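You operate a simulated robot arm through the tools that you are given. There is no shell and no other tool.

You are at the controls of a simulated robot arm. One attempt, no reset.

JOB
Switch the monitor off and wipe the dust off the keyboard.
Fine: purple cloth from the drawer; it goes back in and the drawer is shut. Off before you wipe. Leave the mouse. What is to be rubbed or washed off counts as gone when no trace of it is left.
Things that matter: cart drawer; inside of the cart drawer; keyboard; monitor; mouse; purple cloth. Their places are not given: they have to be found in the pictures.

The check looks at the end state, three seconds after you hand in, the way a careful person would. Anything else that was tipped, shoved, dropped, spilled or broken makes it a failure. Flat cloth is picked up by pressing the open fingertips on it (5 to 10 N) and closing them slowly along it; thin cloth reads only 2 to 8 mm in the jaws.

ROBOT AND FRAMES
A 6-joint arm with a three-finger gripper, fixed in place. Base frame: the origin is at the foot of the arm, x ahead of it, y to its left, z up. Lengths are in mm, angles in degrees, forces in N, time in s.
Its first joint turns from -166.0 to 166.0 degrees. Payload 4.89 kg.
The tool frame sits at the grasp point between the pads (the TCP): z along the fingers, y along the line on which they close. The tips reach 30 mm beyond it. The gripper opens to 164 mm. The gripper's body begins 125 mm behind the TCP.
Orientation is that of the tool frame in the base frame, as [roll, pitch, yaw] about the fixed x, y, z axes, in that order (R = Rz(yaw) Ry(pitch) Rx(roll)). With the fingers straight down and closing along the base's y, the tool's x points along the base's -x, its y along +y and its z along -z.

CONTROLS
- The arm moves only by the tool apply_moves. Its argument "moves" is a list of rows, each a list of 7 numbers: the shift along the tool's x, y, z in mm, then the turn, a rotation vector about the tool's x, y, z in degrees, then the gripper command, from -1 (fully open) to 1 (shut), values between in proportion. In form: [[dx, dy, dz, wx, wy, wz, jaw], ...]. A call has 1 to 20 rows; each row is the pose to reach, as a shift and turn from the pose commanded when the call began, along the tool's axes at that moment. A row lasts 0.2 s, in which the tool goes at most 50 mm and 8.6 degrees; a call with a longer step from one row to the next is refused whole, and so is a gripper value outside its range. Where a pose cannot be reached the arm comes as near as it can. A force on the tool above 40 N (or 10 N above the force at the start of the call, whichever is more), or a blocked arm, ends the call early, and 0.2 s more pass. The fingers move at their own pace (about 108 mm/s each) and stop on an object; they squeeze with about 33 N. The grip force told is the motor's: it shows also when the fingers shut on nothing. Time passes only in rows, and 0.2 s behind the last, so rows that repeat a pose let the fingers close. The reply holds the time, the measured pose of the TCP, the force on the tool along the base axes, the opening and the grip force, in the units named above and with some noise, with the torque about the TCP (base axes, N m) and any sound that the robot's microphone picked up, and new pictures: "show" is both (left out), scene, wrist or none.
- Cameras (640 x 400 px; columns grow to the right, rows downward): "scene" is fixed at [218.5, 501.2, 1873.2]; the picture's right is [-0.53, -0.85, 0.00], its down [-0.62, 0.39, -0.68] and it looks along [0.58, -0.36, -0.73] (base axes); focal length 309 px, centre (320, 200). "wrist" rides on the gripper at [76, -2, -152] in the tool frame; the picture's right is [0.02, 1.00, 0.00], its down [-0.88, 0.02, -0.47] and it looks along [-0.47, 0.01, 0.88] (tool axes); focal length 247 px, centre (320, 200).
- raise_lower(by): slides the trunk up (or, below 0, down) by that many mm; the arm rides with it, the base frame stays. It gives what a move gives, with no picture.
- point_at(camera, pixels): for up to 12 pixels [column, row] of the newest picture of that camera ("zoom" is the newest enlarged one), the place [x, y, z] in the base frame of the surface seen there, good to about 3 mm. It takes no simulated time.
- enlarge(camera, box): a new picture of the part [left, top, right, bottom] of that camera's present view, enlarged. It takes no simulated time.
- finish_job(): hands the job in; it is judged then, once.

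Unless the task says otherwise, let go and move clear before handing in.

The tools are called after ">>>" as a command line: name --pt "numbers of a row" for each row, then --argument value for the rest, lists and objects as JSON in quotes. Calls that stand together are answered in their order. apply_moves: Moves the arm, as the interface text tells. Its arguments: {"type":"object","properties":{"moves":{"type":"array","items":{"type":"array","items":{"type":"number"}}},"show":{"type":"string","enum":["both","scene","wrist","none"]}},"required":["moves"]} The other tools are called the same way: raise_lower (by) slides the trunk up or down; point_at (camera, pixels) gives the place of the surface under pixels of a picture; enlarge (camera, box) takes an enlarged picture of a part of a camera's view; finish_job () hands the job in.

At the start:

```text
time_s: 0.0
eef_pos: [594.2, 28.5, 1493.7]
tool_rot: [-179.9, 0.0, -180.0]
ft_force: [-0.5, 0.8, -0.3]
ft_torque: [0.03, -0.01, 0.0]
gripper_width: 164.0
grip_force: 0.1
trunk travel left (down, up): [-300.0, 90.0]
```

scene: 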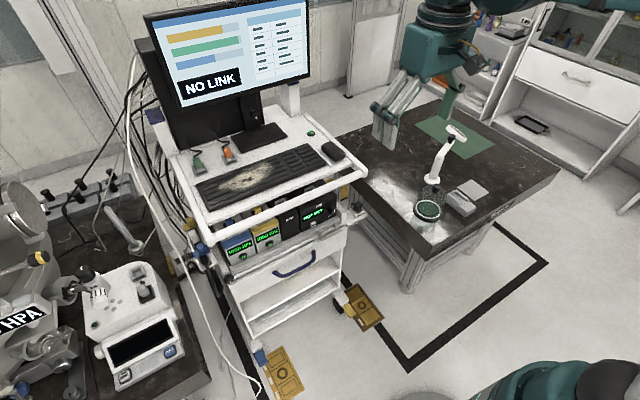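
wrist: 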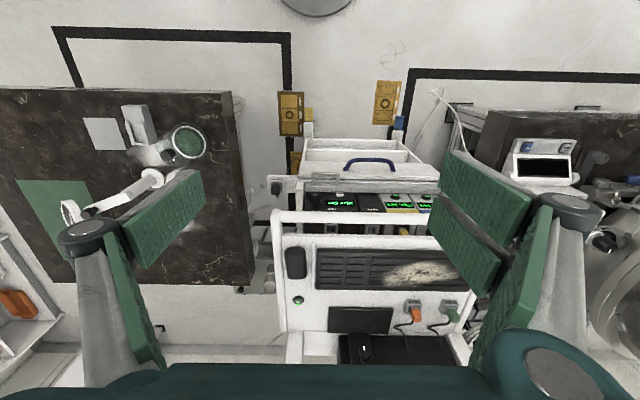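

The scene shows a cart with the monitor (about 230,50), a dusty keyboard (265,172), the mouse (333,152) and a drawer with a blue handle (294,263). I'll enlarge these areas and get coordinates.

>>> enlarge --camera "scene" --box '[130, 0, 350, 138]'

>>> enlarge --camera "scene" --box '[160, 110, 380, 248]'

>>> enlarge --camera "scene" --box '[190, 200, 390, 325]'

>>> point_at --camera "scene" --pixels '[[196, 186], [316, 145], [330, 165], [206, 209], [240, 180], [333, 152], [294, 263], [311, 133], [148, 14], [308, 2], [310, 78], [180, 105]]'

```text
2.90 times, centred on (240, 69) of scene
```

zoom: 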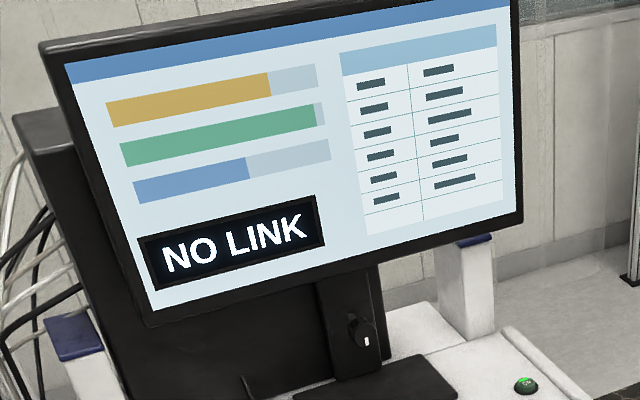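

```text
2.90 times, centred on (270, 179) of scene
```

zoom: 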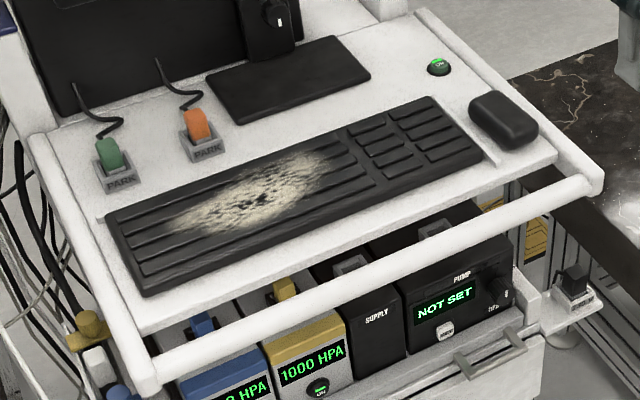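

```text
3.20 times, centred on (290, 262) of scene
```

zoom: 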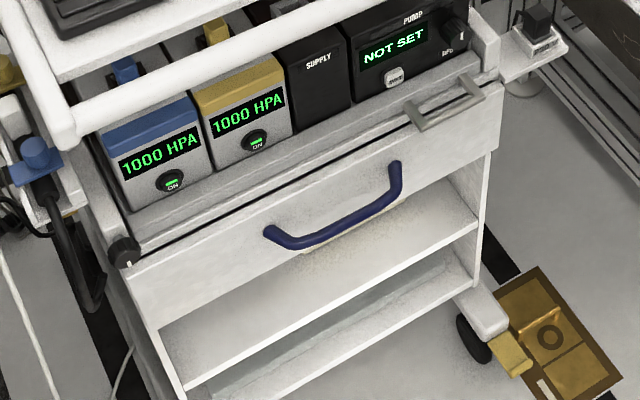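

```text
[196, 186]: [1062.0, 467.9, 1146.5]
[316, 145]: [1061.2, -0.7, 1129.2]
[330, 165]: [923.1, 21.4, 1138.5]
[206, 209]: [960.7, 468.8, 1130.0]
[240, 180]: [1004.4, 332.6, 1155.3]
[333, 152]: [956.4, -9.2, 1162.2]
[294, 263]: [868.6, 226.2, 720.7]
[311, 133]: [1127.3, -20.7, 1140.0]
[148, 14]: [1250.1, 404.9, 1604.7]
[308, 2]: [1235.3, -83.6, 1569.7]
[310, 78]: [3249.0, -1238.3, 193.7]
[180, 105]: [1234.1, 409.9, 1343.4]
```

The purple cloth isn't visible. There is a green ON button at (311,133), a black knob under the screen at (254,115), and a black knob by the drawer at (228,279). I'll look closer at each.

>>> enlarge --camera "scene" --box '[220, 80, 330, 150]'

>>> enlarge --camera "scene" --box '[190, 235, 270, 285]'

>>> enlarge --camera "scene" --box '[290, 190, 386, 250]'

>>> enlarge --camera "scene" --box '[240, 280, 400, 380]'

>>> enlarge --camera "wrist" --box '[240, 120, 480, 270]'

>>> enlarge --camera "wrist" --box '[270, 200, 490, 370]'

```text
5.71 times, centred on (275, 115) of scene
```

zoom: 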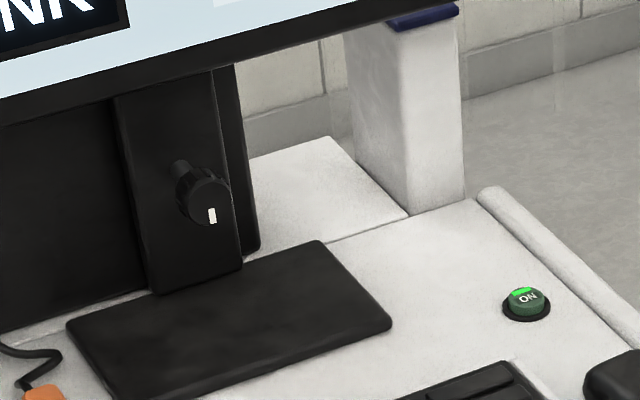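

```text
8.00 times, centred on (230, 260) of scene
```

zoom: 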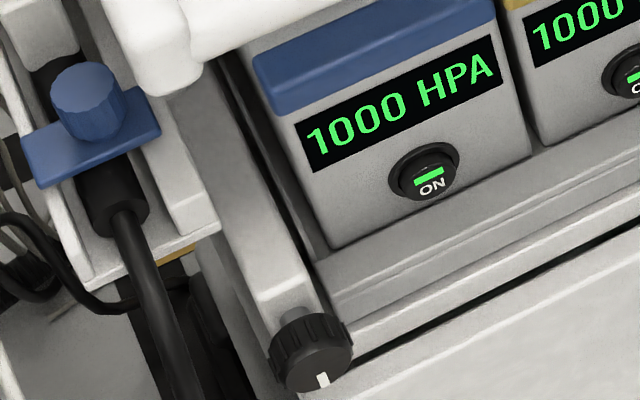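

```text
6.67 times, centred on (338, 220) of scene
```

zoom: 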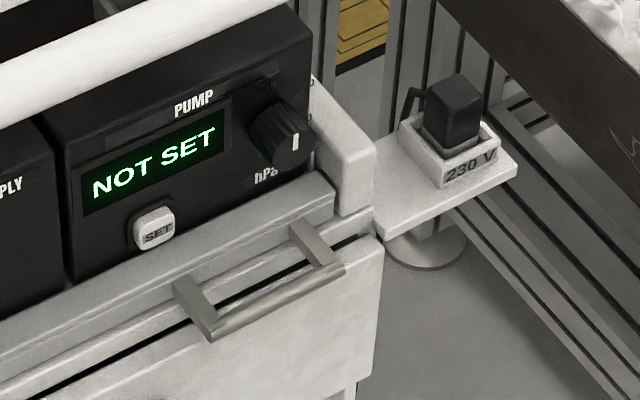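

```text
4.00 times, centred on (320, 330) of scene
```

zoom: 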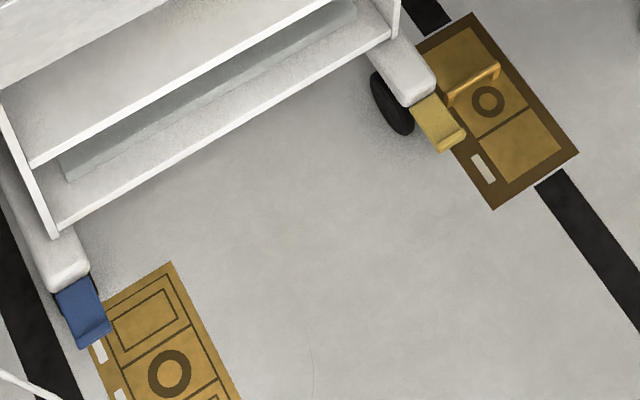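

```text
2.67 times, centred on (360, 195) of wrist
```

zoom: 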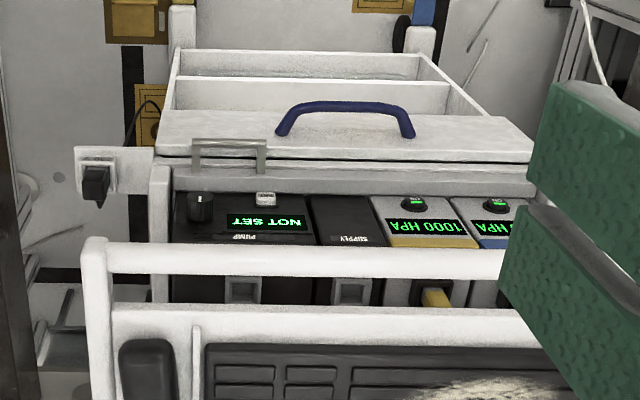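

```text
2.35 times, centred on (380, 285) of wrist
```

zoom: 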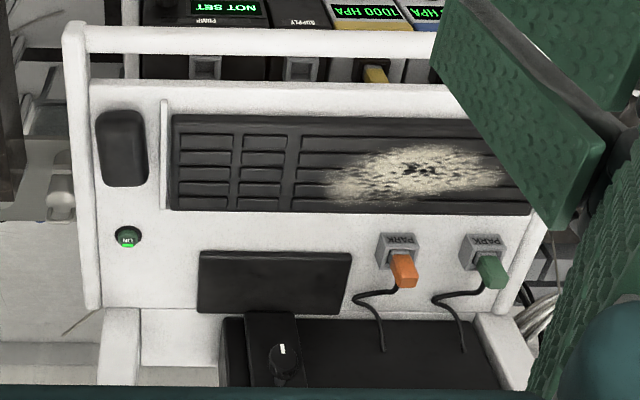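

The left side has a black knob by the drawer (228,278), a grey bar across the seam at the right (329,231), and the blue handle in the middle. I'll measure these features.

>>> point_at --camera "scene" --pixels '[[232, 284], [345, 231], [344.5, 243], [239, 299], [275, 273.5], [313, 252], [297, 269], [228.5, 279], [322, 239], [333, 233], [319, 231], [280, 278]]'

>>> point_at --camera "scene" --pixels '[[311, 132], [255, 116], [250, 100], [251, 120], [240, 130], [285, 135], [204, 227], [366, 171], [290, 200], [303, 5], [186, 105], [311, 77]]'

>>> point_at --camera "scene" --pixels '[[230, 187], [225, 180], [240, 190], [260, 185], [272, 165], [285, 165], [280, 175], [300, 160], [212, 195], [318, 152], [202, 205], [310, 165]]'

```text
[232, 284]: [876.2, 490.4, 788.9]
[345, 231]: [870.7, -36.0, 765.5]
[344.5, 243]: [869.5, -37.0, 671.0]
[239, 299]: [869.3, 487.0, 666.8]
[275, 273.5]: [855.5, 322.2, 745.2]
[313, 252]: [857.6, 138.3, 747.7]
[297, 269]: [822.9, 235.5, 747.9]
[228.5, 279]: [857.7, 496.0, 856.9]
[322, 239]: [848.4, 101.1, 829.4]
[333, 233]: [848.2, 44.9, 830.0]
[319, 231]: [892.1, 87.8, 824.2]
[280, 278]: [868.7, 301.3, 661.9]
```

```text
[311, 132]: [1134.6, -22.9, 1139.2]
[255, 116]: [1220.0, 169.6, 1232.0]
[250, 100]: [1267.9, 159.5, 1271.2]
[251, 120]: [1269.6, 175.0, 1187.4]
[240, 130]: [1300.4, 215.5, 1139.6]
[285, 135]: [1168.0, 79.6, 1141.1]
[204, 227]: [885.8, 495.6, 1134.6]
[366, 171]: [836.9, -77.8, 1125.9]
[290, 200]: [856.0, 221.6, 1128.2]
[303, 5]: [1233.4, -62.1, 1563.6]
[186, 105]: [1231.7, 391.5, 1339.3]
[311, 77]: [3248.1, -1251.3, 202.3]
```

```text
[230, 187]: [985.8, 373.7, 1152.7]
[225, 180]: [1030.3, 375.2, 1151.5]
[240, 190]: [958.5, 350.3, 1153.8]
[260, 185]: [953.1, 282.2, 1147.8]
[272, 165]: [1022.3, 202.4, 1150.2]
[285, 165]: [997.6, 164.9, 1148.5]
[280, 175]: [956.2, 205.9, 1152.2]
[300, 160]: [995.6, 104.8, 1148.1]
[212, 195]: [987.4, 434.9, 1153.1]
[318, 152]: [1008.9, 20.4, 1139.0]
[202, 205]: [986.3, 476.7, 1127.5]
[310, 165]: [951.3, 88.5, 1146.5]
```

The geometry is clear: the deck is at z≈1130 and the keyboard at x 945–1060. The drawer front is at x≈869 and z 660–790, with its handle bar at x≈823, z≈747. I'll tilt the hand in place to see the monitor and deck from the wrist.

>>> apply_moves --pt "0 0 0 0 -8 0 -1" --pt "0 0 0 0 -16 0 -0.5" --pt "0 0 0 0 -24 0 0" --pt "0 0 0 0 -32 0 0.5" --pt "0 0 0 0 -40 0 1" --pt "0 0 0 0 -48 0 1" --pt "0 0 0 0 -48 0 1"

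```text
time_s: 1.6
eef_pos: [594.2, 27.3, 1493.3]
tool_rot: [-180.0, 48.1, -179.9]
ft_force: [-1.1, 0.2, 0.1]
ft_torque: [0.03, -0.07, 0.03]
gripper_width: 0.0
grip_force: 33.3
trunk travel left (down, up): [-300.0, 90.0]
```

scene: 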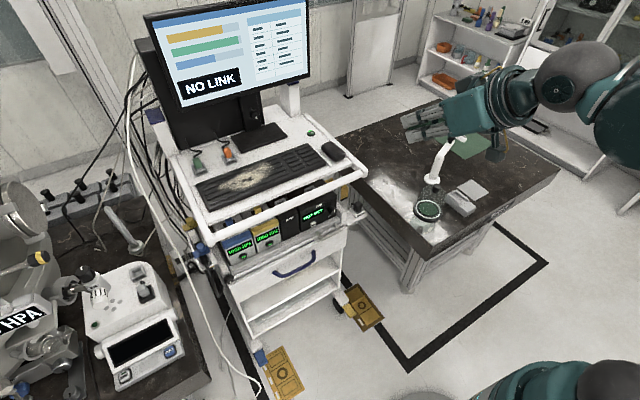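
wrist: 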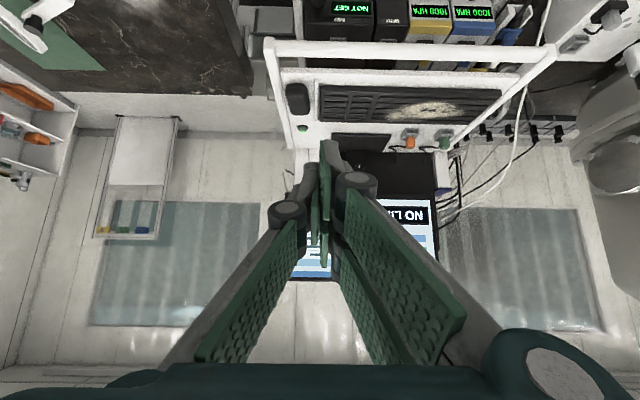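

The wrist view is upside down, and the monitor's lower edge shows around (380,200). I'll enlarge the monitor bottom, the knob and the button.

>>> enlarge --camera "wrist" --box '[270, 100, 470, 225]'

>>> enlarge --camera "wrist" --box '[270, 110, 350, 160]'

>>> enlarge --camera "scene" --box '[140, 0, 320, 112]'

```text
3.20 times, centred on (370, 162) of wrist
```

zoom: 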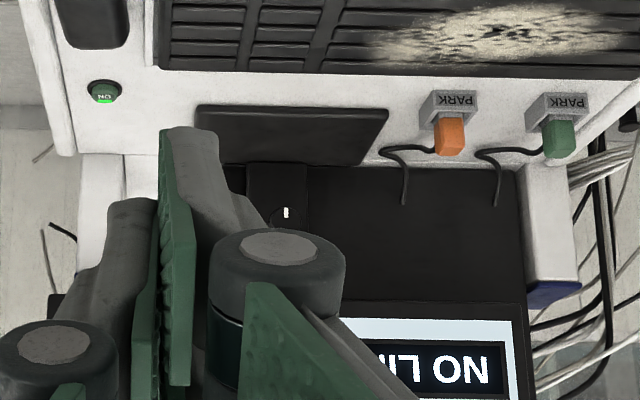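

```text
8.00 times, centred on (310, 135) of wrist
```

zoom: 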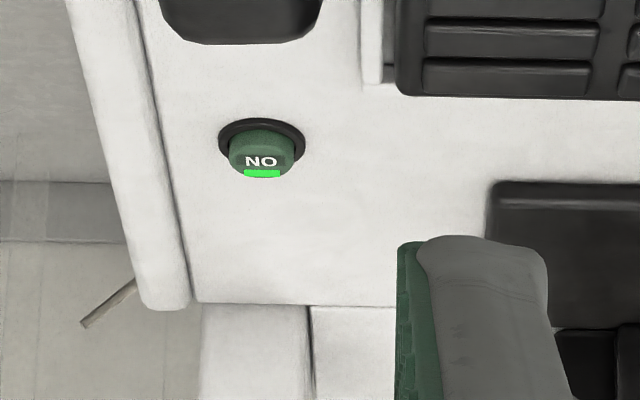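

```text
3.56 times, centred on (230, 56) of scene
```

zoom: 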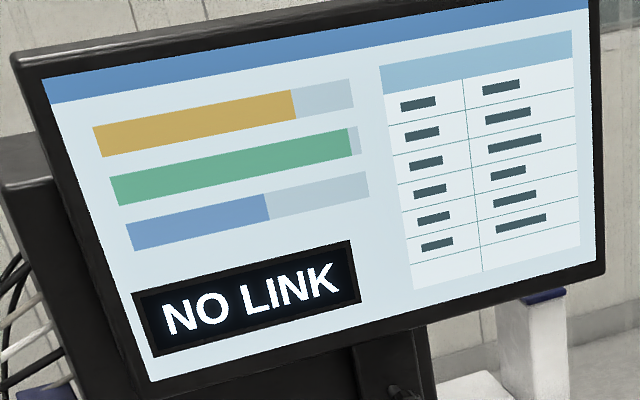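

The ON button with the green lamp, at about (1131,-22,1140) on the monitor's deck, is the likely power button. The screen bezel has no button, and the stand's knob looks like a tilt lock. With fingers shut, I'll hover above it and look again.

>>> apply_moves --pt "-10 -3.5 40.6 0 0 0 1" --pt "-20 -7 81 0 0 0 1" --pt "-30 -10.5 122 0 0 0 1" --pt "-39.5 -14 162.5 0 0 0 1" --pt "-49 -17.5 203 0 0 0 1" --pt "-59 -21 244 0 0 0 1" --pt "-69 -24.5 284 0 0 0 1" --pt "-79 -28 325 0 0 0 1" --pt "-89 -31.5 365.5 0 0 0 1" --pt "-98.5 -35 406 0 0 0 1" --pt "-108 -38.5 447 0 0 0 1" --pt "-118 -42 487.5 0 0 0 1" --pt "-128 -45.5 528 0 0 0 1" --pt "-138 -49 568.6 0 0 0 1"

```text
time_s: 4.6
eef_pos: [1109.5, -23.2, 1215.2]
tool_rot: [-180.0, 47.9, 180.0]
ft_force: [-0.9, -0.2, 0.3]
ft_torque: [-0.01, -0.01, -0.04]
gripper_width: 0.1
grip_force: 33.0
trunk travel left (down, up): [-300.0, 90.0]
```

scene: 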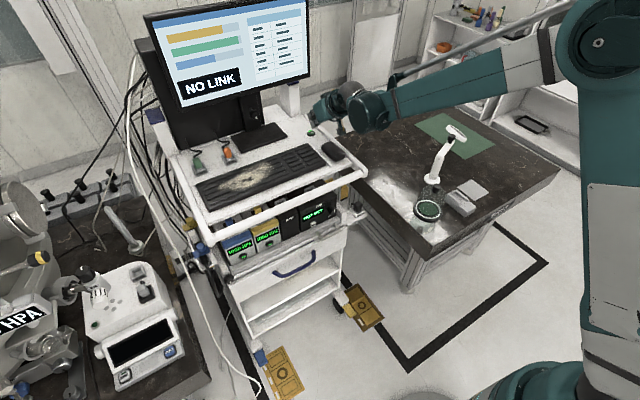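
wrist: 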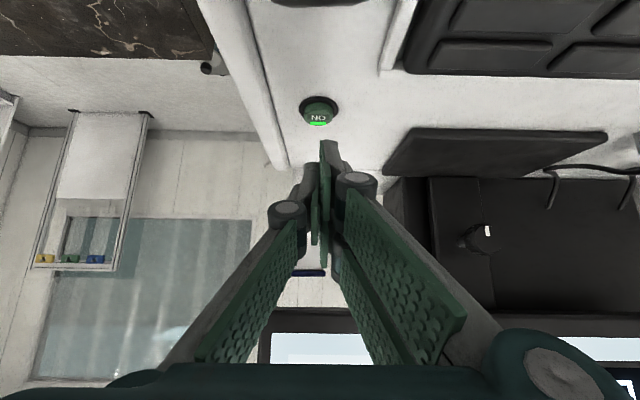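

The button is at about (318,112) in the wrist view. I'll measure its top exactly and check the knob on the stand.

>>> point_at --camera "wrist" --pixels '[[318, 117], [305, 106], [318, 106], [331, 106], [318, 124], [340, 120], [318, 90], [475, 240], [490, 231], [333, 150]]'

>>> enlarge --camera "wrist" --box '[280, 80, 360, 130]'

>>> enlarge --camera "wrist" --box '[400, 180, 560, 280]'

```text
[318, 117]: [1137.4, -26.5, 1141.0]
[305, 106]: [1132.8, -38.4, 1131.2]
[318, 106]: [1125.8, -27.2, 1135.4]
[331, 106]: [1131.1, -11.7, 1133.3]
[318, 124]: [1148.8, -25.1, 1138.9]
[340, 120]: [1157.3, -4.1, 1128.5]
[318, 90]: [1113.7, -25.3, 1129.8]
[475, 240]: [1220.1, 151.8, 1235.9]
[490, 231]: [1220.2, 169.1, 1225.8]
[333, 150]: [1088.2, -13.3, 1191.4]
```

```text
8.00 times, centred on (320, 105) of wrist
```

zoom: 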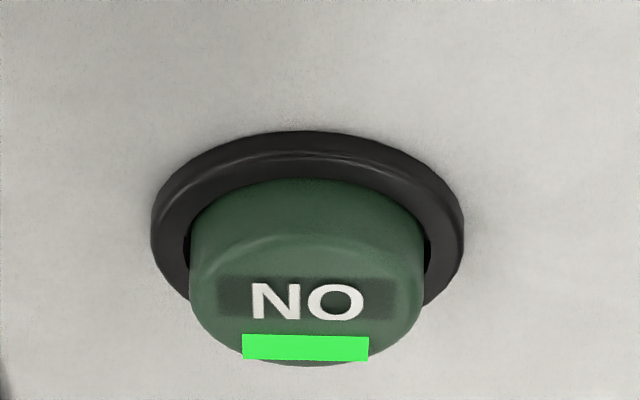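

```text
4.00 times, centred on (480, 230) of wrist
```

zoom: 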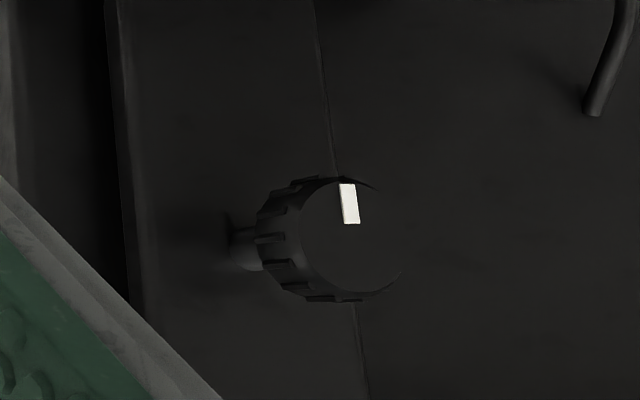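

The button top is centred at about (1137,-26,1141). I'll shift so the leading corner of the fingertips lands on it, then press down in small steps.

>>> apply_moves --pt "9.5 -3 17.9 0 0 0 1" --pt "18.9 -3 35.8 0 0 0 1" --pt "20.4 -3 37.1 0 0 0 1" --pt "21.9 -3 38.5 0 0 0 1" --pt "23.4 -3 39.8 0 0 0 1" --pt "24.1 -3 40.5 0 0 0 1"

```text
time_s: 6.0
eef_pos: [1124.3, -23.9, 1170.4]
tool_rot: [-180.0, 48.1, 180.0]
ft_force: [-3.3, 0.9, 3.5]
ft_torque: [0.01, 0.13, 0.0]
gripper_width: 0.2
grip_force: 32.6
trunk travel left (down, up): [-300.0, 90.0]
heard: click
```

scene: 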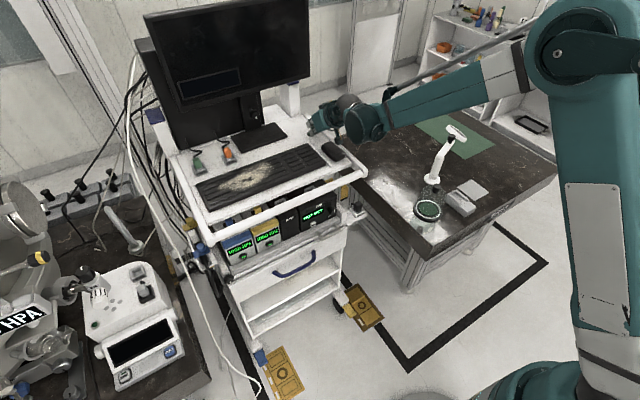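
wrist: 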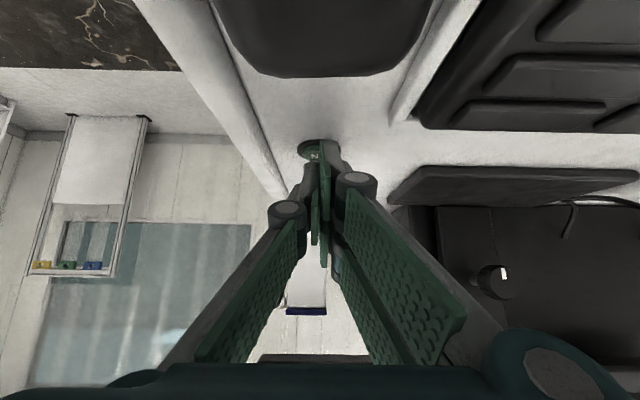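

There was a click and the screen went dark. I'll retreat straight up and then back towards the base, opening the fingers on the way.

>>> apply_moves --pt "-37 0 -33 0 0 0 1" --pt "-22 11.5 -71.5 0 0 0 1" --pt "-7.4 23 -110 0 0 0 1" --pt "7.4 34.4 -148.5 0 0 0 1" --pt "22 45.8 -187 0 0 0 1" --pt "37 57 -225.5 0 0 0 1" --pt "52 69 -264 0 0 0 1" --pt "66.6 80 -302.5 0 0 0 1" --pt "81.4 91.6 -341 0 0 0 1" --pt "96 103 -379.5 0 0 0 1" --pt "111 114.5 -418 0 0 0 1" --pt "126 126 -456.8 0 0 0 1"

```text
time_s: 8.6
eef_pos: [702.2, 101.6, 1383.1]
tool_rot: [179.9, 47.9, -179.9]
ft_force: [1.7, -0.6, -0.9]
ft_torque: [-0.04, 0.09, -0.01]
gripper_width: 0.0
grip_force: 32.8
trunk travel left (down, up): [-300.0, 90.0]
```

scene: 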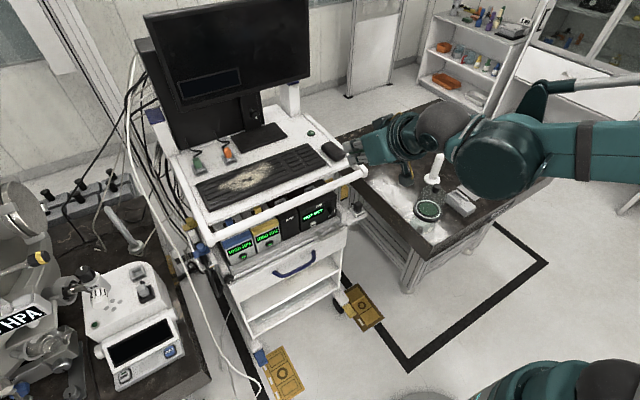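
wrist: 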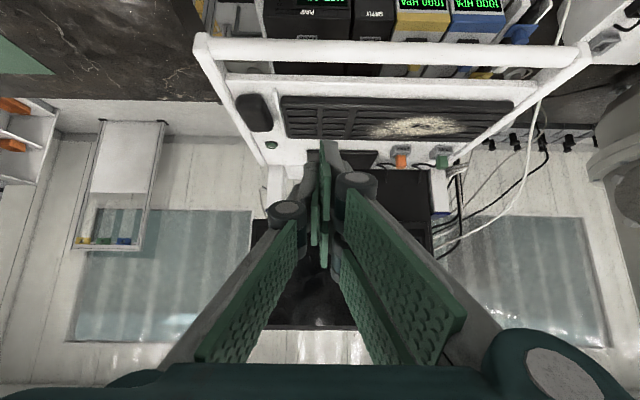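

The monitor stays off and nothing else has moved. Next I'll level the tool (pointing +x) and move to y≈230 in front of the drawer, ready to lower the trunk.

>>> apply_moves --pt "13.4 26 -14.9 0 -7 0 1" --pt "26.8 52 -29.7 0 -14 0 1" --pt "40 78 -44.6 0 -21 0 1" --pt "53.5 104 -59.4 0 -28 0 1" --pt "66.9 130 -74.3 0 -35 0 0.6" --pt "66.9 130 -74.3 0 -42 0 0.3" --pt "66.9 130 -74.3 0 -42 0 0.3" --show "none"

>>> raise_lower --by -300

```text
time_s: 10.2
eef_pos: [600.8, 234.3, 1384.9]
tool_rot: [-7.8, 89.9, -7.9]
ft_force: [0.6, 0.7, -0.8]
ft_torque: [0.02, -0.08, -0.11]
gripper_width: 57.4
grip_force: 0.2
trunk travel left (down, up): [-300.0, 90.0]
```

```text
time_s: 13.2
eef_pos: [601.0, 232.2, 1084.2]
tool_rot: [142.7, 89.9, 142.6]
ft_force: [0.3, -0.1, 1.0]
ft_torque: [0.0, 0.04, 0.0]
gripper_width: 57.4
grip_force: 0.1
trunk travel left (down, up): [0.0, 390.0]
```

The tool is level at (601,232,1084) with the trunk fully down. I'll roll 90° so the fingers close vertically and descend to handle height in front of the drawer.

>>> apply_moves --pt "31 0 10 0 0 -8.2 0.3" --pt "62 0 20 0 0 -16.4 0.3" --pt "93 0 30 0 0 -24.6 0.3" --pt "124 0 40 0 0 -32.8 0.3" --pt "155 0 50 0 0 -41 0.3" --pt "186 0 60 0 0 -49.2 0.3" --pt "217 0 70 0 0 -57.4 0.3" --pt "248 0 80 0 0 -65.6 0.3" --pt "279 0 90 0 0 -73.8 0.3" --pt "310 0 100 0 0 -82 0.3" --pt "340 0 110 0 0 -90 0.3" --pt "340 0 110 0 0 -90 0.3"

```text
time_s: 15.8
eef_pos: [796.0, 290.9, 915.3]
tool_rot: [-90.1, 0.0, -90.1]
ft_force: [-0.3, -0.2, 1.2]
ft_torque: [0.0, 0.05, 0.03]
gripper_width: 57.2
grip_force: 0.0
out of reach, approached as far as the arm can: row 4, 5, 6, 7, 8, 9, 10, 11, 12
trunk travel left (down, up): [0.0, 390.0]
```

scene: 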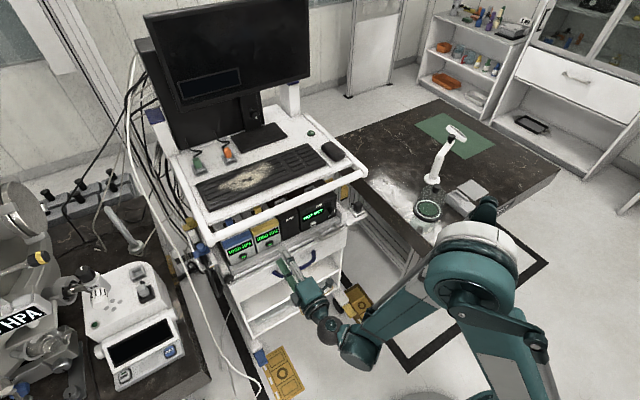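
wrist: 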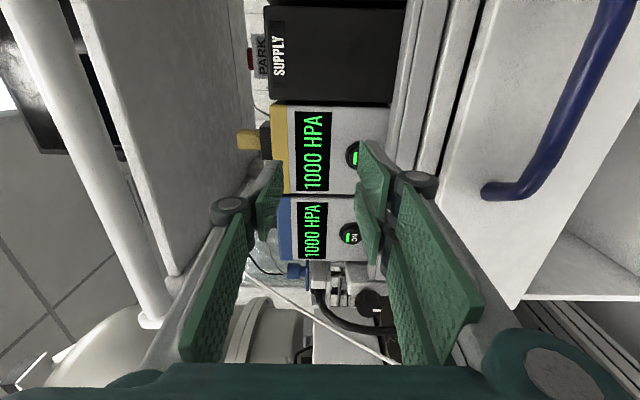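

Row 4 on was out of reach and the tool stopped at (796,291,915), 0.9 m up and clear of the cart. I'll measure the arm's own parts in the scene, such as the joint at (470,240), to understand its reach.

>>> point_at --camera "scene" --pixels '[[470, 245], [480, 310], [530, 345], [545, 390], [400, 320], [355, 345], [325, 325], [305, 295], [485, 208], [470, 350], [510, 385], [460, 285]]'

>>> point_at --camera "wrist" --pixels '[[500, 190], [620, 20], [560, 130], [470, 50], [400, 100], [410, 150], [600, 200], [150, 250], [35, 60], [440, 100], [350, 155], [370, 310]]'

```text
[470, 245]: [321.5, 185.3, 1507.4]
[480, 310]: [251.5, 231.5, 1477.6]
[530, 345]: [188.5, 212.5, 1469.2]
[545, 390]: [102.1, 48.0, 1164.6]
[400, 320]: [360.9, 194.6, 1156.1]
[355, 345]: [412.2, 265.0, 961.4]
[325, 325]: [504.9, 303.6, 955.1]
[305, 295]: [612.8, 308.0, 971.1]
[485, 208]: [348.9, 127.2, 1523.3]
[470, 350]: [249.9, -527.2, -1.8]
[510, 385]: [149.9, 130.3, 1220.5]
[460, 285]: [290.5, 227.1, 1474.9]
```

```text
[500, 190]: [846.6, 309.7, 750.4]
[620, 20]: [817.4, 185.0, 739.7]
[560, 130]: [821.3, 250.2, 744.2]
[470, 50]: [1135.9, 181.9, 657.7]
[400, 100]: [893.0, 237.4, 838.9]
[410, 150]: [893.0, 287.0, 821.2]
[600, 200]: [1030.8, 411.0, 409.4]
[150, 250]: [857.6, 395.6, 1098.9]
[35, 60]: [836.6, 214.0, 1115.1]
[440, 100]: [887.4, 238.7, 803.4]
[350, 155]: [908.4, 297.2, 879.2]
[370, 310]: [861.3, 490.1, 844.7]
```

The elbow is at about z 1480 and the shoulder near z 975, so with the trunk this low the wrist sits too close to the shoulder. A higher trunk should let the arm reach down in front of the cart. I'll back off and up first.

>>> apply_moves --pt "0 -40 -8 0 0 0 0.3" --pt "0 -80 -16 0 0 0 0.3" --pt "0 -120 -24 0 0 0 0.3" --pt "0 -160 -32 0 0 0 0.3" --pt "0 -200 -40 0 0 0 0.3" --show "scene"

```text
time_s: 17.0
eef_pos: [754.3, 292.0, 1119.7]
tool_rot: [-90.0, 0.0, -90.0]
ft_force: [3.1, 1.9, -0.4]
ft_torque: [-0.02, -0.1, -0.15]
gripper_width: 57.3
grip_force: 0.2
trunk travel left (down, up): [0.0, 390.0]
```

scene: 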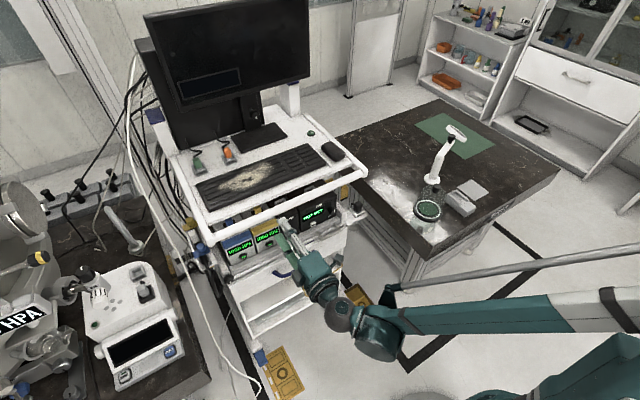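

The commanded pose was clamped to the reached one, so I'm at (754,292,1120). I'll raise the trunk fully, then bring the tool down in front of the handle.

>>> raise_lower --by 390

>>> apply_moves --pt "6 45 -1 0 0 0 0.3" --pt "12 90 -3 0 0 0 0.3" --pt "18 135 -4 0 0 0 0.3" --pt "24 180 -6 0 0 0 0.3" --pt "30 225 -8 0 0 0 0.3" --pt "36 270 -9 0 0 0 0.3" --pt "42 315 -10 0 0 0 0.3" --pt "48 360 -11 0 0 0 0.3" --pt "54 405 -12 0 0 0 0.3" --pt "60 450 -13 0 0 0 0.3" --pt "60 495 -14 0 0 0 0.3" --pt "60 540 -14 0 0 0 0.3"

```text
time_s: 20.8
eef_pos: [753.8, 291.9, 1509.2]
tool_rot: [-89.9, 0.0, -90.1]
ft_force: [-0.2, 0.1, -0.3]
ft_torque: [-0.01, -0.02, 0.0]
gripper_width: 57.4
grip_force: 0.1
trunk travel left (down, up): [-390.0, 0.0]
```

```text
time_s: 23.3
eef_pos: [926.4, 338.0, 1176.7]
tool_rot: [-89.9, -0.2, -90.5]
ft_force: [-20.4, -4.9, 71.7]
ft_torque: [0.79, 4.21, -0.11]
gripper_width: 40.2
grip_force: 0.0
out of reach, approached as far as the arm can: row 4, 5, 6, 7, 8, 9, 10, 11, 12
trunk travel left (down, up): [-390.0, 0.0]
stopped in row 12: the force on the tool passed its limit at 116 N (the readings are from after the stop); the commanded pose is now the measured one
```

scene: 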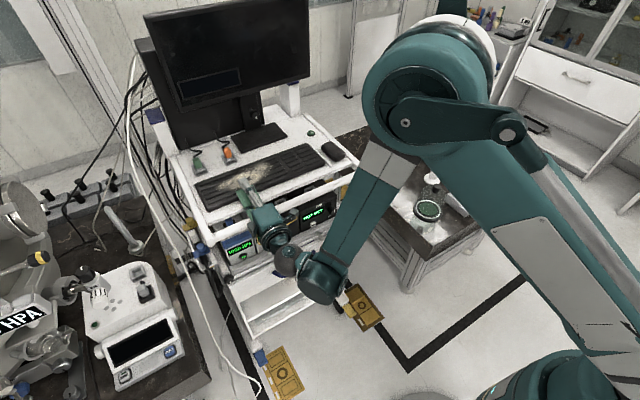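
wrist: 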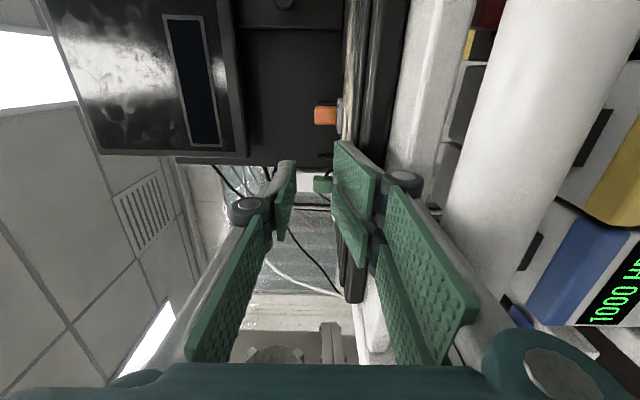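

The arm slid forward along its reach boundary and pressed on the keyboard area with over 70 N. I'll lift straight up off it now in small steps, then check what moved.

>>> apply_moves --pt "0 -15 0 0 0 0 0.3" --pt "0 -30 0 0 0 0 0.3" --pt "0 -60 0 0 0 0 0.3"

>>> point_at --camera "scene" --pixels '[[405, 120], [440, 40], [530, 240], [560, 370], [370, 200], [320, 275], [290, 260], [265, 225], [420, 75], [620, 350], [505, 130]]'

```text
time_s: 24.1
eef_pos: [932.1, 338.9, 1232.7]
tool_rot: [-90.2, -0.3, -90.5]
ft_force: [0.3, 0.8, -0.7]
ft_torque: [0.0, -0.02, -0.01]
gripper_width: 57.5
grip_force: 0.1
trunk travel left (down, up): [-390.0, 0.0]
```

scene: 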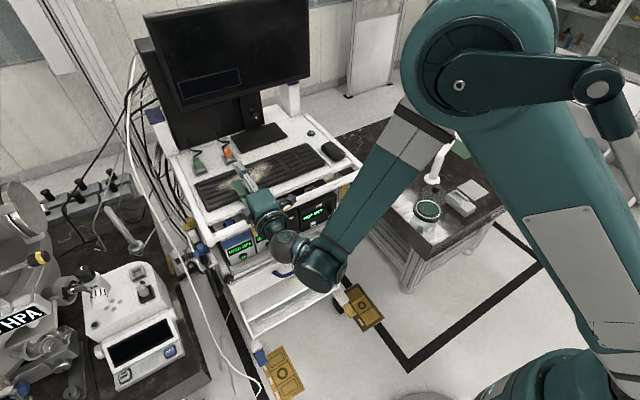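
wrist: 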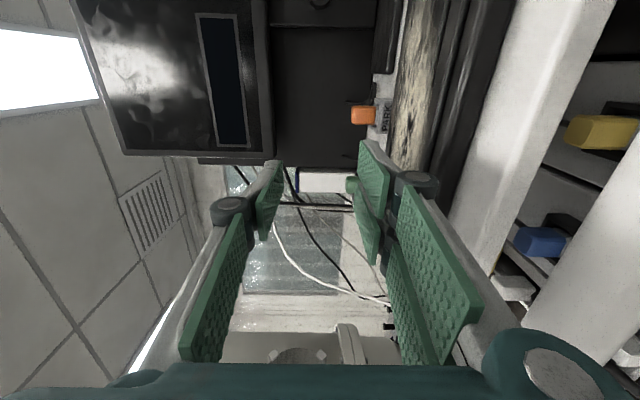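

```text
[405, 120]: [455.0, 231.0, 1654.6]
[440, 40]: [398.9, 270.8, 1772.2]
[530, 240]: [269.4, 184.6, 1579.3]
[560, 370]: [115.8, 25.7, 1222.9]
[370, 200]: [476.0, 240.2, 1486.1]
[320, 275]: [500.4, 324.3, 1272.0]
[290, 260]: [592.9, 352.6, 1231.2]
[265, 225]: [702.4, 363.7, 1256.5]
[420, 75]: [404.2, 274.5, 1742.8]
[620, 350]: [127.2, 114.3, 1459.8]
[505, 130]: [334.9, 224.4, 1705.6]
```

I'm clear of the keyboard at z 1233. The limit seems to be how far the wrist can bend up from the forearm, so pitching the tool about 30–45° down should allow low work near the cart. I'll move back and up, and pitch 30° down.

>>> apply_moves --pt "14 -35 -33 -4 0 0 0.3" --pt "28 -70 -66 -8 0 0 0.3" --pt "42 -100 -99 -12 0 0 0.3" --pt "56 -120 -132 -16 0 0 0.3" --pt "70 -140 -165 -20 0 0 0.3" --pt "84 -155 -198 -25 0 0 0.3" --pt "99 -167 -232 -30 0 0 0.3"

```text
refused: row 1 steps farther than a row can; nothing moved
```

Row 1 was just over 50 mm, so I'll shorten it and send the same retreat.

>>> apply_moves --pt "12 -33 -28 -4 0 0 0.3" --pt "24 -66 -56 -8 0 0 0.3" --pt "38 -98 -88 -12 0 0 0.3" --pt "52 -118 -124 -16 0 0 0.3" --pt "66 -136 -160 -20 0 0 0.3" --pt "82 -153 -196 -25 0 0 0.3" --pt "99 -167 -232 -30 0 0 0.3"

```text
time_s: 25.7
eef_pos: [698.5, 243.3, 1397.1]
tool_rot: [-120.3, -0.3, -90.5]
ft_force: [1.0, 0.6, -0.8]
ft_torque: [-0.01, 0.0, -0.07]
gripper_width: 57.1
grip_force: 0.0
trunk travel left (down, up): [-390.0, 0.0]
```

scene: 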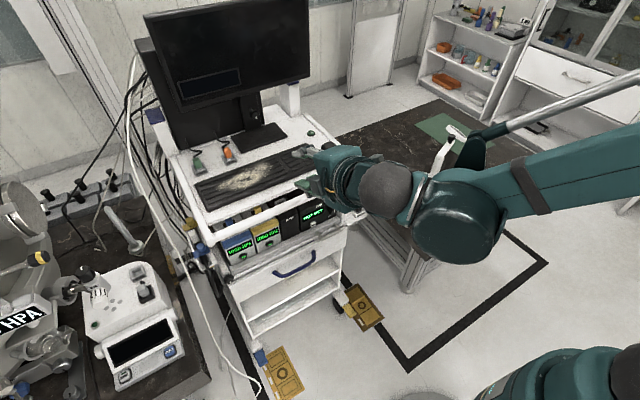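
wrist: 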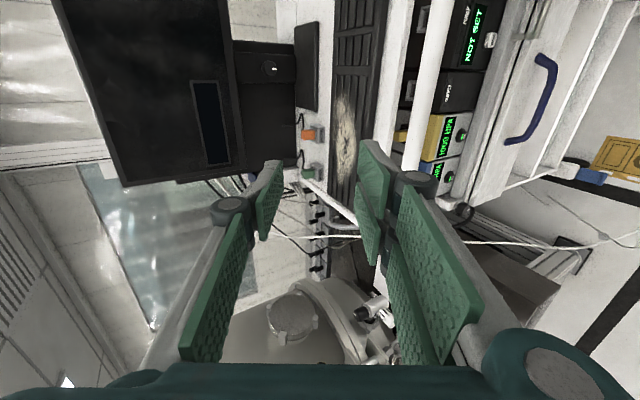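

The tool is back at (698,243,1397), pitched 30° down. I'll check whether that contact moved or marked the keyboard.

>>> enlarge --camera "scene" --box '[160, 110, 380, 248]'

>>> point_at --camera "scene" --pixels '[[196, 186], [206, 209], [240, 180], [225, 180], [240, 190], [272, 165], [212, 195], [202, 205], [260, 185], [228, 187], [218, 190]]'

```text
2.90 times, centred on (270, 179) of scene
```

zoom: 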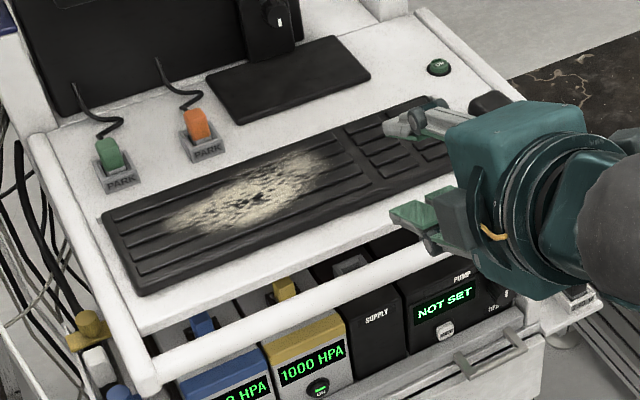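

```text
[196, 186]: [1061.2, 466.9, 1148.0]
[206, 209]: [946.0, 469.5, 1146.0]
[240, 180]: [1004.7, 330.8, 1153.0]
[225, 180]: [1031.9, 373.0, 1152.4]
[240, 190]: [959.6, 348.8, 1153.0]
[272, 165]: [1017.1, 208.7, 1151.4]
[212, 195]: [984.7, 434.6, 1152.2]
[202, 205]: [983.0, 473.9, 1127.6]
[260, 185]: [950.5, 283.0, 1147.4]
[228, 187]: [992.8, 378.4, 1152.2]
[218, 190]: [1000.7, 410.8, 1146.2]
```

The keyboard is within a few mm of where it was and the dust is unchanged. I'll lower the trunk and then come down in short checked steps with the tool at 40°.

>>> raise_lower --by -340

>>> apply_moves --pt "0 0 0 -5 0 0 0.3" --pt "0 0 0 -10 0 0 0.3" --pt "0 0 0 -10 0 0 0.3" --show "none"

```text
time_s: 29.1
eef_pos: [698.8, 242.9, 1059.1]
tool_rot: [-120.2, -0.4, -90.4]
ft_force: [0.2, 0.7, 0.5]
ft_torque: [-0.04, -0.02, 0.0]
gripper_width: 57.2
grip_force: 0.0
trunk travel left (down, up): [-50.0, 340.0]
```

```text
time_s: 29.9
eef_pos: [699.0, 243.4, 1058.1]
tool_rot: [-130.2, -0.3, -90.5]
ft_force: [0.1, -0.1, -0.6]
ft_torque: [0.01, 0.0, 0.02]
gripper_width: 57.2
grip_force: 0.0
trunk travel left (down, up): [-50.0, 340.0]
```

No reach problems so far. I'll move down 150 mm, keeping x≈700.

>>> apply_moves --pt "2 28.7 24.1 0 0 0 0.3" --pt "4 57.5 48.2 0 0 0 0.3" --pt "6 86 72.3 0 0 0 0.3" --pt "8 115 96.5 0 0 0 0.3" --show "scene"

```text
time_s: 30.9
eef_pos: [696.8, 235.5, 909.1]
tool_rot: [-130.1, -0.3, -90.5]
ft_force: [-0.6, -0.4, 1.0]
ft_torque: [0.05, -0.12, 0.11]
gripper_width: 57.5
grip_force: 0.0
trunk travel left (down, up): [-50.0, 340.0]
```

scene: 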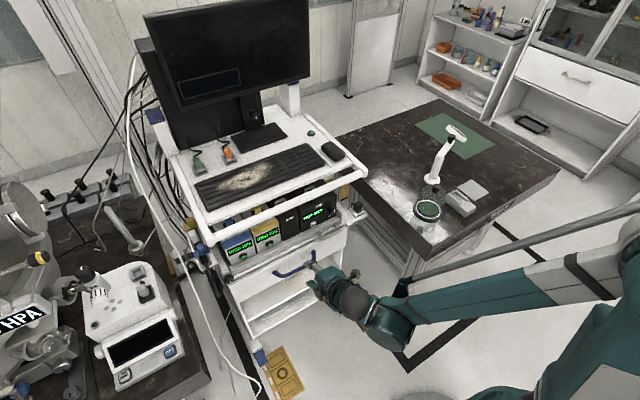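

That worked. I'll continue down to about z 790.

>>> apply_moves --pt "0 27 27 0 0 0 0.3" --pt "0 54.5 54.4 0 0 0 0.3" --pt "0 81.7 81.6 0 0 0 0.3"

```text
time_s: 31.7
eef_pos: [710.0, 233.7, 796.9]
tool_rot: [-130.4, -0.2, -90.4]
ft_force: [-1.0, -0.7, 1.3]
ft_torque: [0.08, -0.08, 0.1]
gripper_width: 57.4
grip_force: 0.0
out of reach, approached as far as the arm can: row 3
trunk travel left (down, up): [-50.0, 340.0]
```

scene: 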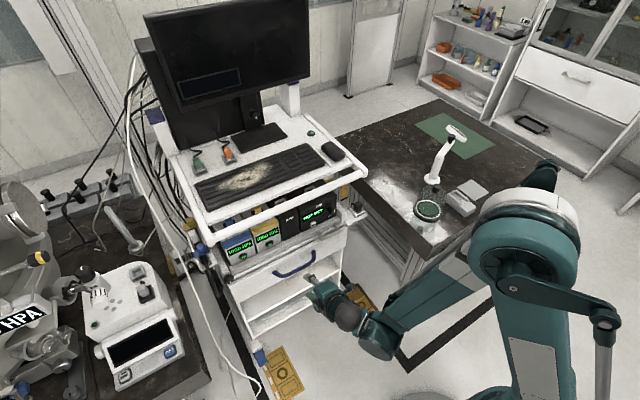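
wrist: 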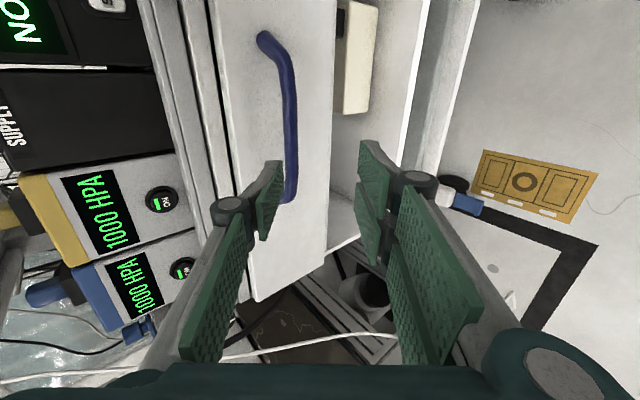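

Row 3 was just out of reach. The elbow has a linkage, so the forearm seems limited to about 70° below horizontal, which means a steeper tool works better here. I'll measure the handle at wrist (290,130), then steepen the tool to 60°.

>>> point_at --camera "wrist" --pixels '[[286, 110], [291, 110], [296, 110], [288, 140], [293, 140], [298, 140], [266, 40], [292, 196], [320, 120], [240, 120], [225, 100], [295, 285]]'

>>> enlarge --camera "wrist" --box '[180, 0, 400, 300]'

>>> apply_moves --pt "0 0 0 -5 0 0 0.55" --pt "0 0 0 -10 0 0 0.55" --pt "0 0 0 -15 0 0 0.55" --pt "0 0 0 -20 0 0 0.55" --pt "0 0 0 -20 0 0 0.55" --show "none"

```text
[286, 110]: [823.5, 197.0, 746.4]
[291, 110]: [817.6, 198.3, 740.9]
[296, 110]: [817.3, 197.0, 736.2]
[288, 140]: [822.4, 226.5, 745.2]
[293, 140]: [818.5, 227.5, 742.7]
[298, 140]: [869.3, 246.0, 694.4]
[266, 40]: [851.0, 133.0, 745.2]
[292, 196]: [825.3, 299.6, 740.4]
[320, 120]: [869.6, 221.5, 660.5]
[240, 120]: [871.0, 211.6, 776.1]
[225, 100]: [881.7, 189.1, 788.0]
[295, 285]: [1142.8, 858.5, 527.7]
```

```text
1.33 times, centred on (290, 150) of wrist
```

zoom: 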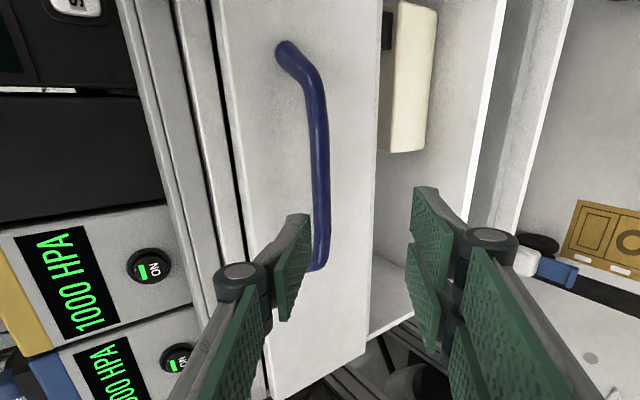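

```text
time_s: 32.9
eef_pos: [710.7, 235.2, 795.8]
tool_rot: [-150.2, -0.3, -90.5]
ft_force: [0.0, 0.4, -1.4]
ft_torque: [-0.04, -0.02, -0.01]
gripper_width: 36.9
grip_force: 0.1
trunk travel left (down, up): [-50.0, 340.0]
```

The handle bar is centred near (824,230,740), about 13 mm thick. I'll lower the trunk the last 50 mm and set up a pre-grasp along the tool axis.

>>> raise_lower --by -50

>>> apply_moves --pt "2 -32 -6 0 0 0 0.55" --pt "4 -64 -11 0 0 0 0.55" --pt "5 -95.5 -16.7 0 0 0 0.55" --pt "5 -95.5 -16.7 0 0 0 0.55"

```text
time_s: 33.8
eef_pos: [709.9, 234.7, 747.8]
tool_rot: [-150.2, -0.4, -90.5]
ft_force: [0.5, -0.3, -0.5]
ft_torque: [0.01, -0.01, 0.01]
gripper_width: 37.1
grip_force: 0.1
trunk travel left (down, up): [0.0, 390.0]
```

```text
time_s: 34.8
eef_pos: [784.7, 229.9, 808.2]
tool_rot: [-150.2, -0.3, -90.5]
ft_force: [0.0, 0.5, 0.0]
ft_torque: [0.0, 0.02, 0.01]
gripper_width: 37.0
grip_force: 0.1
trunk travel left (down, up): [0.0, 390.0]
```

scene: 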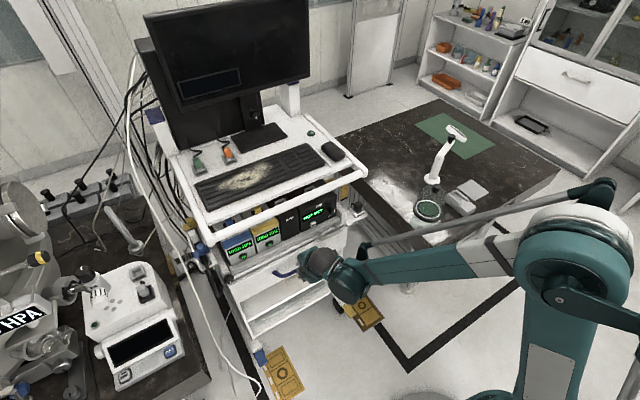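
wrist: 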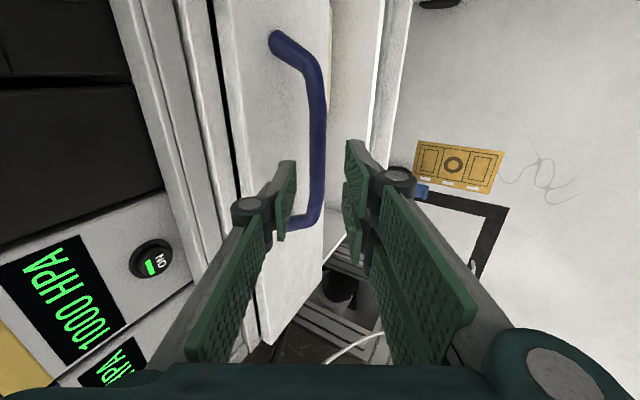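

The bar lies between the fingers at (318,150). I'll advance 70 mm along the tool axis and close on it.

>>> apply_moves --pt "0 0 24 0 0 0 0.55" --pt "0 0 48 0 0 0 0.55" --pt "0 0 62 0 0 0 0.55" --pt "0 0 70.5 0 0 0 0.55" --pt "0 0 70.5 0 0 0 0.75" --pt "0 0 70.5 0 0 0 1" --pt "0 0 70.5 0 0 0 1"

```text
time_s: 36.4
eef_pos: [820.2, 229.3, 747.3]
tool_rot: [-150.2, -0.3, -90.5]
ft_force: [-1.8, -1.1, 6.3]
ft_torque: [-0.28, 0.01, 0.62]
gripper_width: 14.7
grip_force: 44.8
trunk travel left (down, up): [0.0, 390.0]
```

scene: 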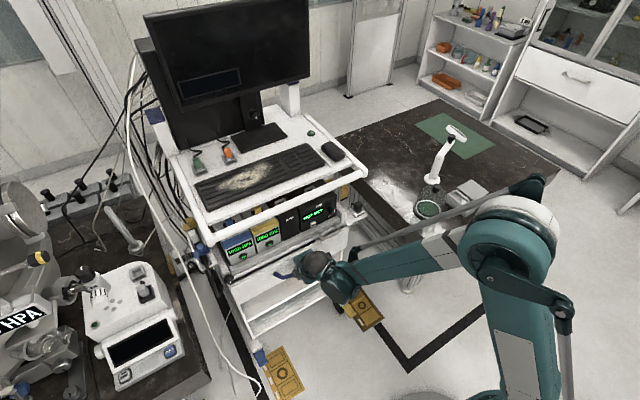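
wrist: 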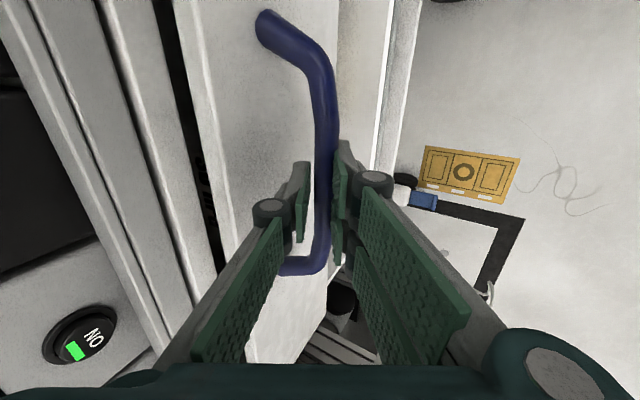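

I have the bar at 14.7 mm. I'll pull gently 20 mm in -x to see whether the drawer slides or is latched.

>>> apply_moves --pt "0 3.5 -2 0 0 0 1" --pt "0 7 -4 0 0 0 1" --pt "0 10.4 -6 0 0 0 1" --pt "0 13.9 -8 0 0 0 1" --pt "0 17.3 -10 0 0 0 1"

```text
time_s: 37.6
eef_pos: [799.3, 230.4, 747.5]
tool_rot: [-150.1, -0.3, -90.4]
ft_force: [-0.9, 13.9, -1.3]
ft_torque: [0.28, 0.05, 0.89]
gripper_width: 15.0
grip_force: 44.8
trunk travel left (down, up): [0.0, 390.0]
```

scene: 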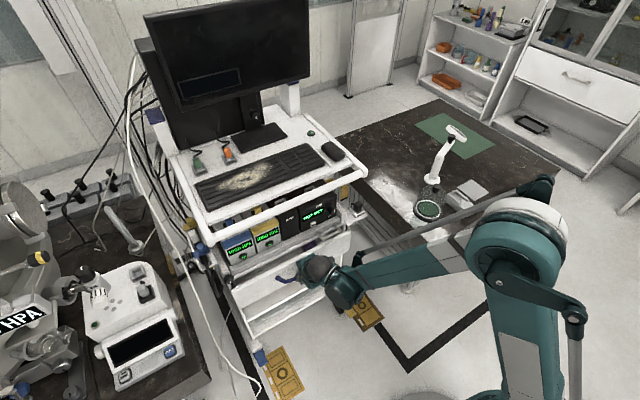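
wrist: 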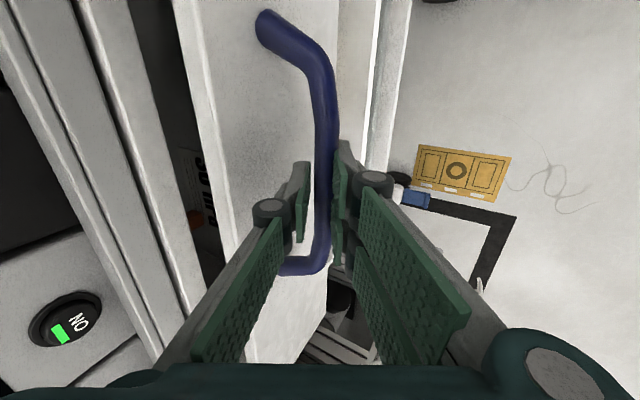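

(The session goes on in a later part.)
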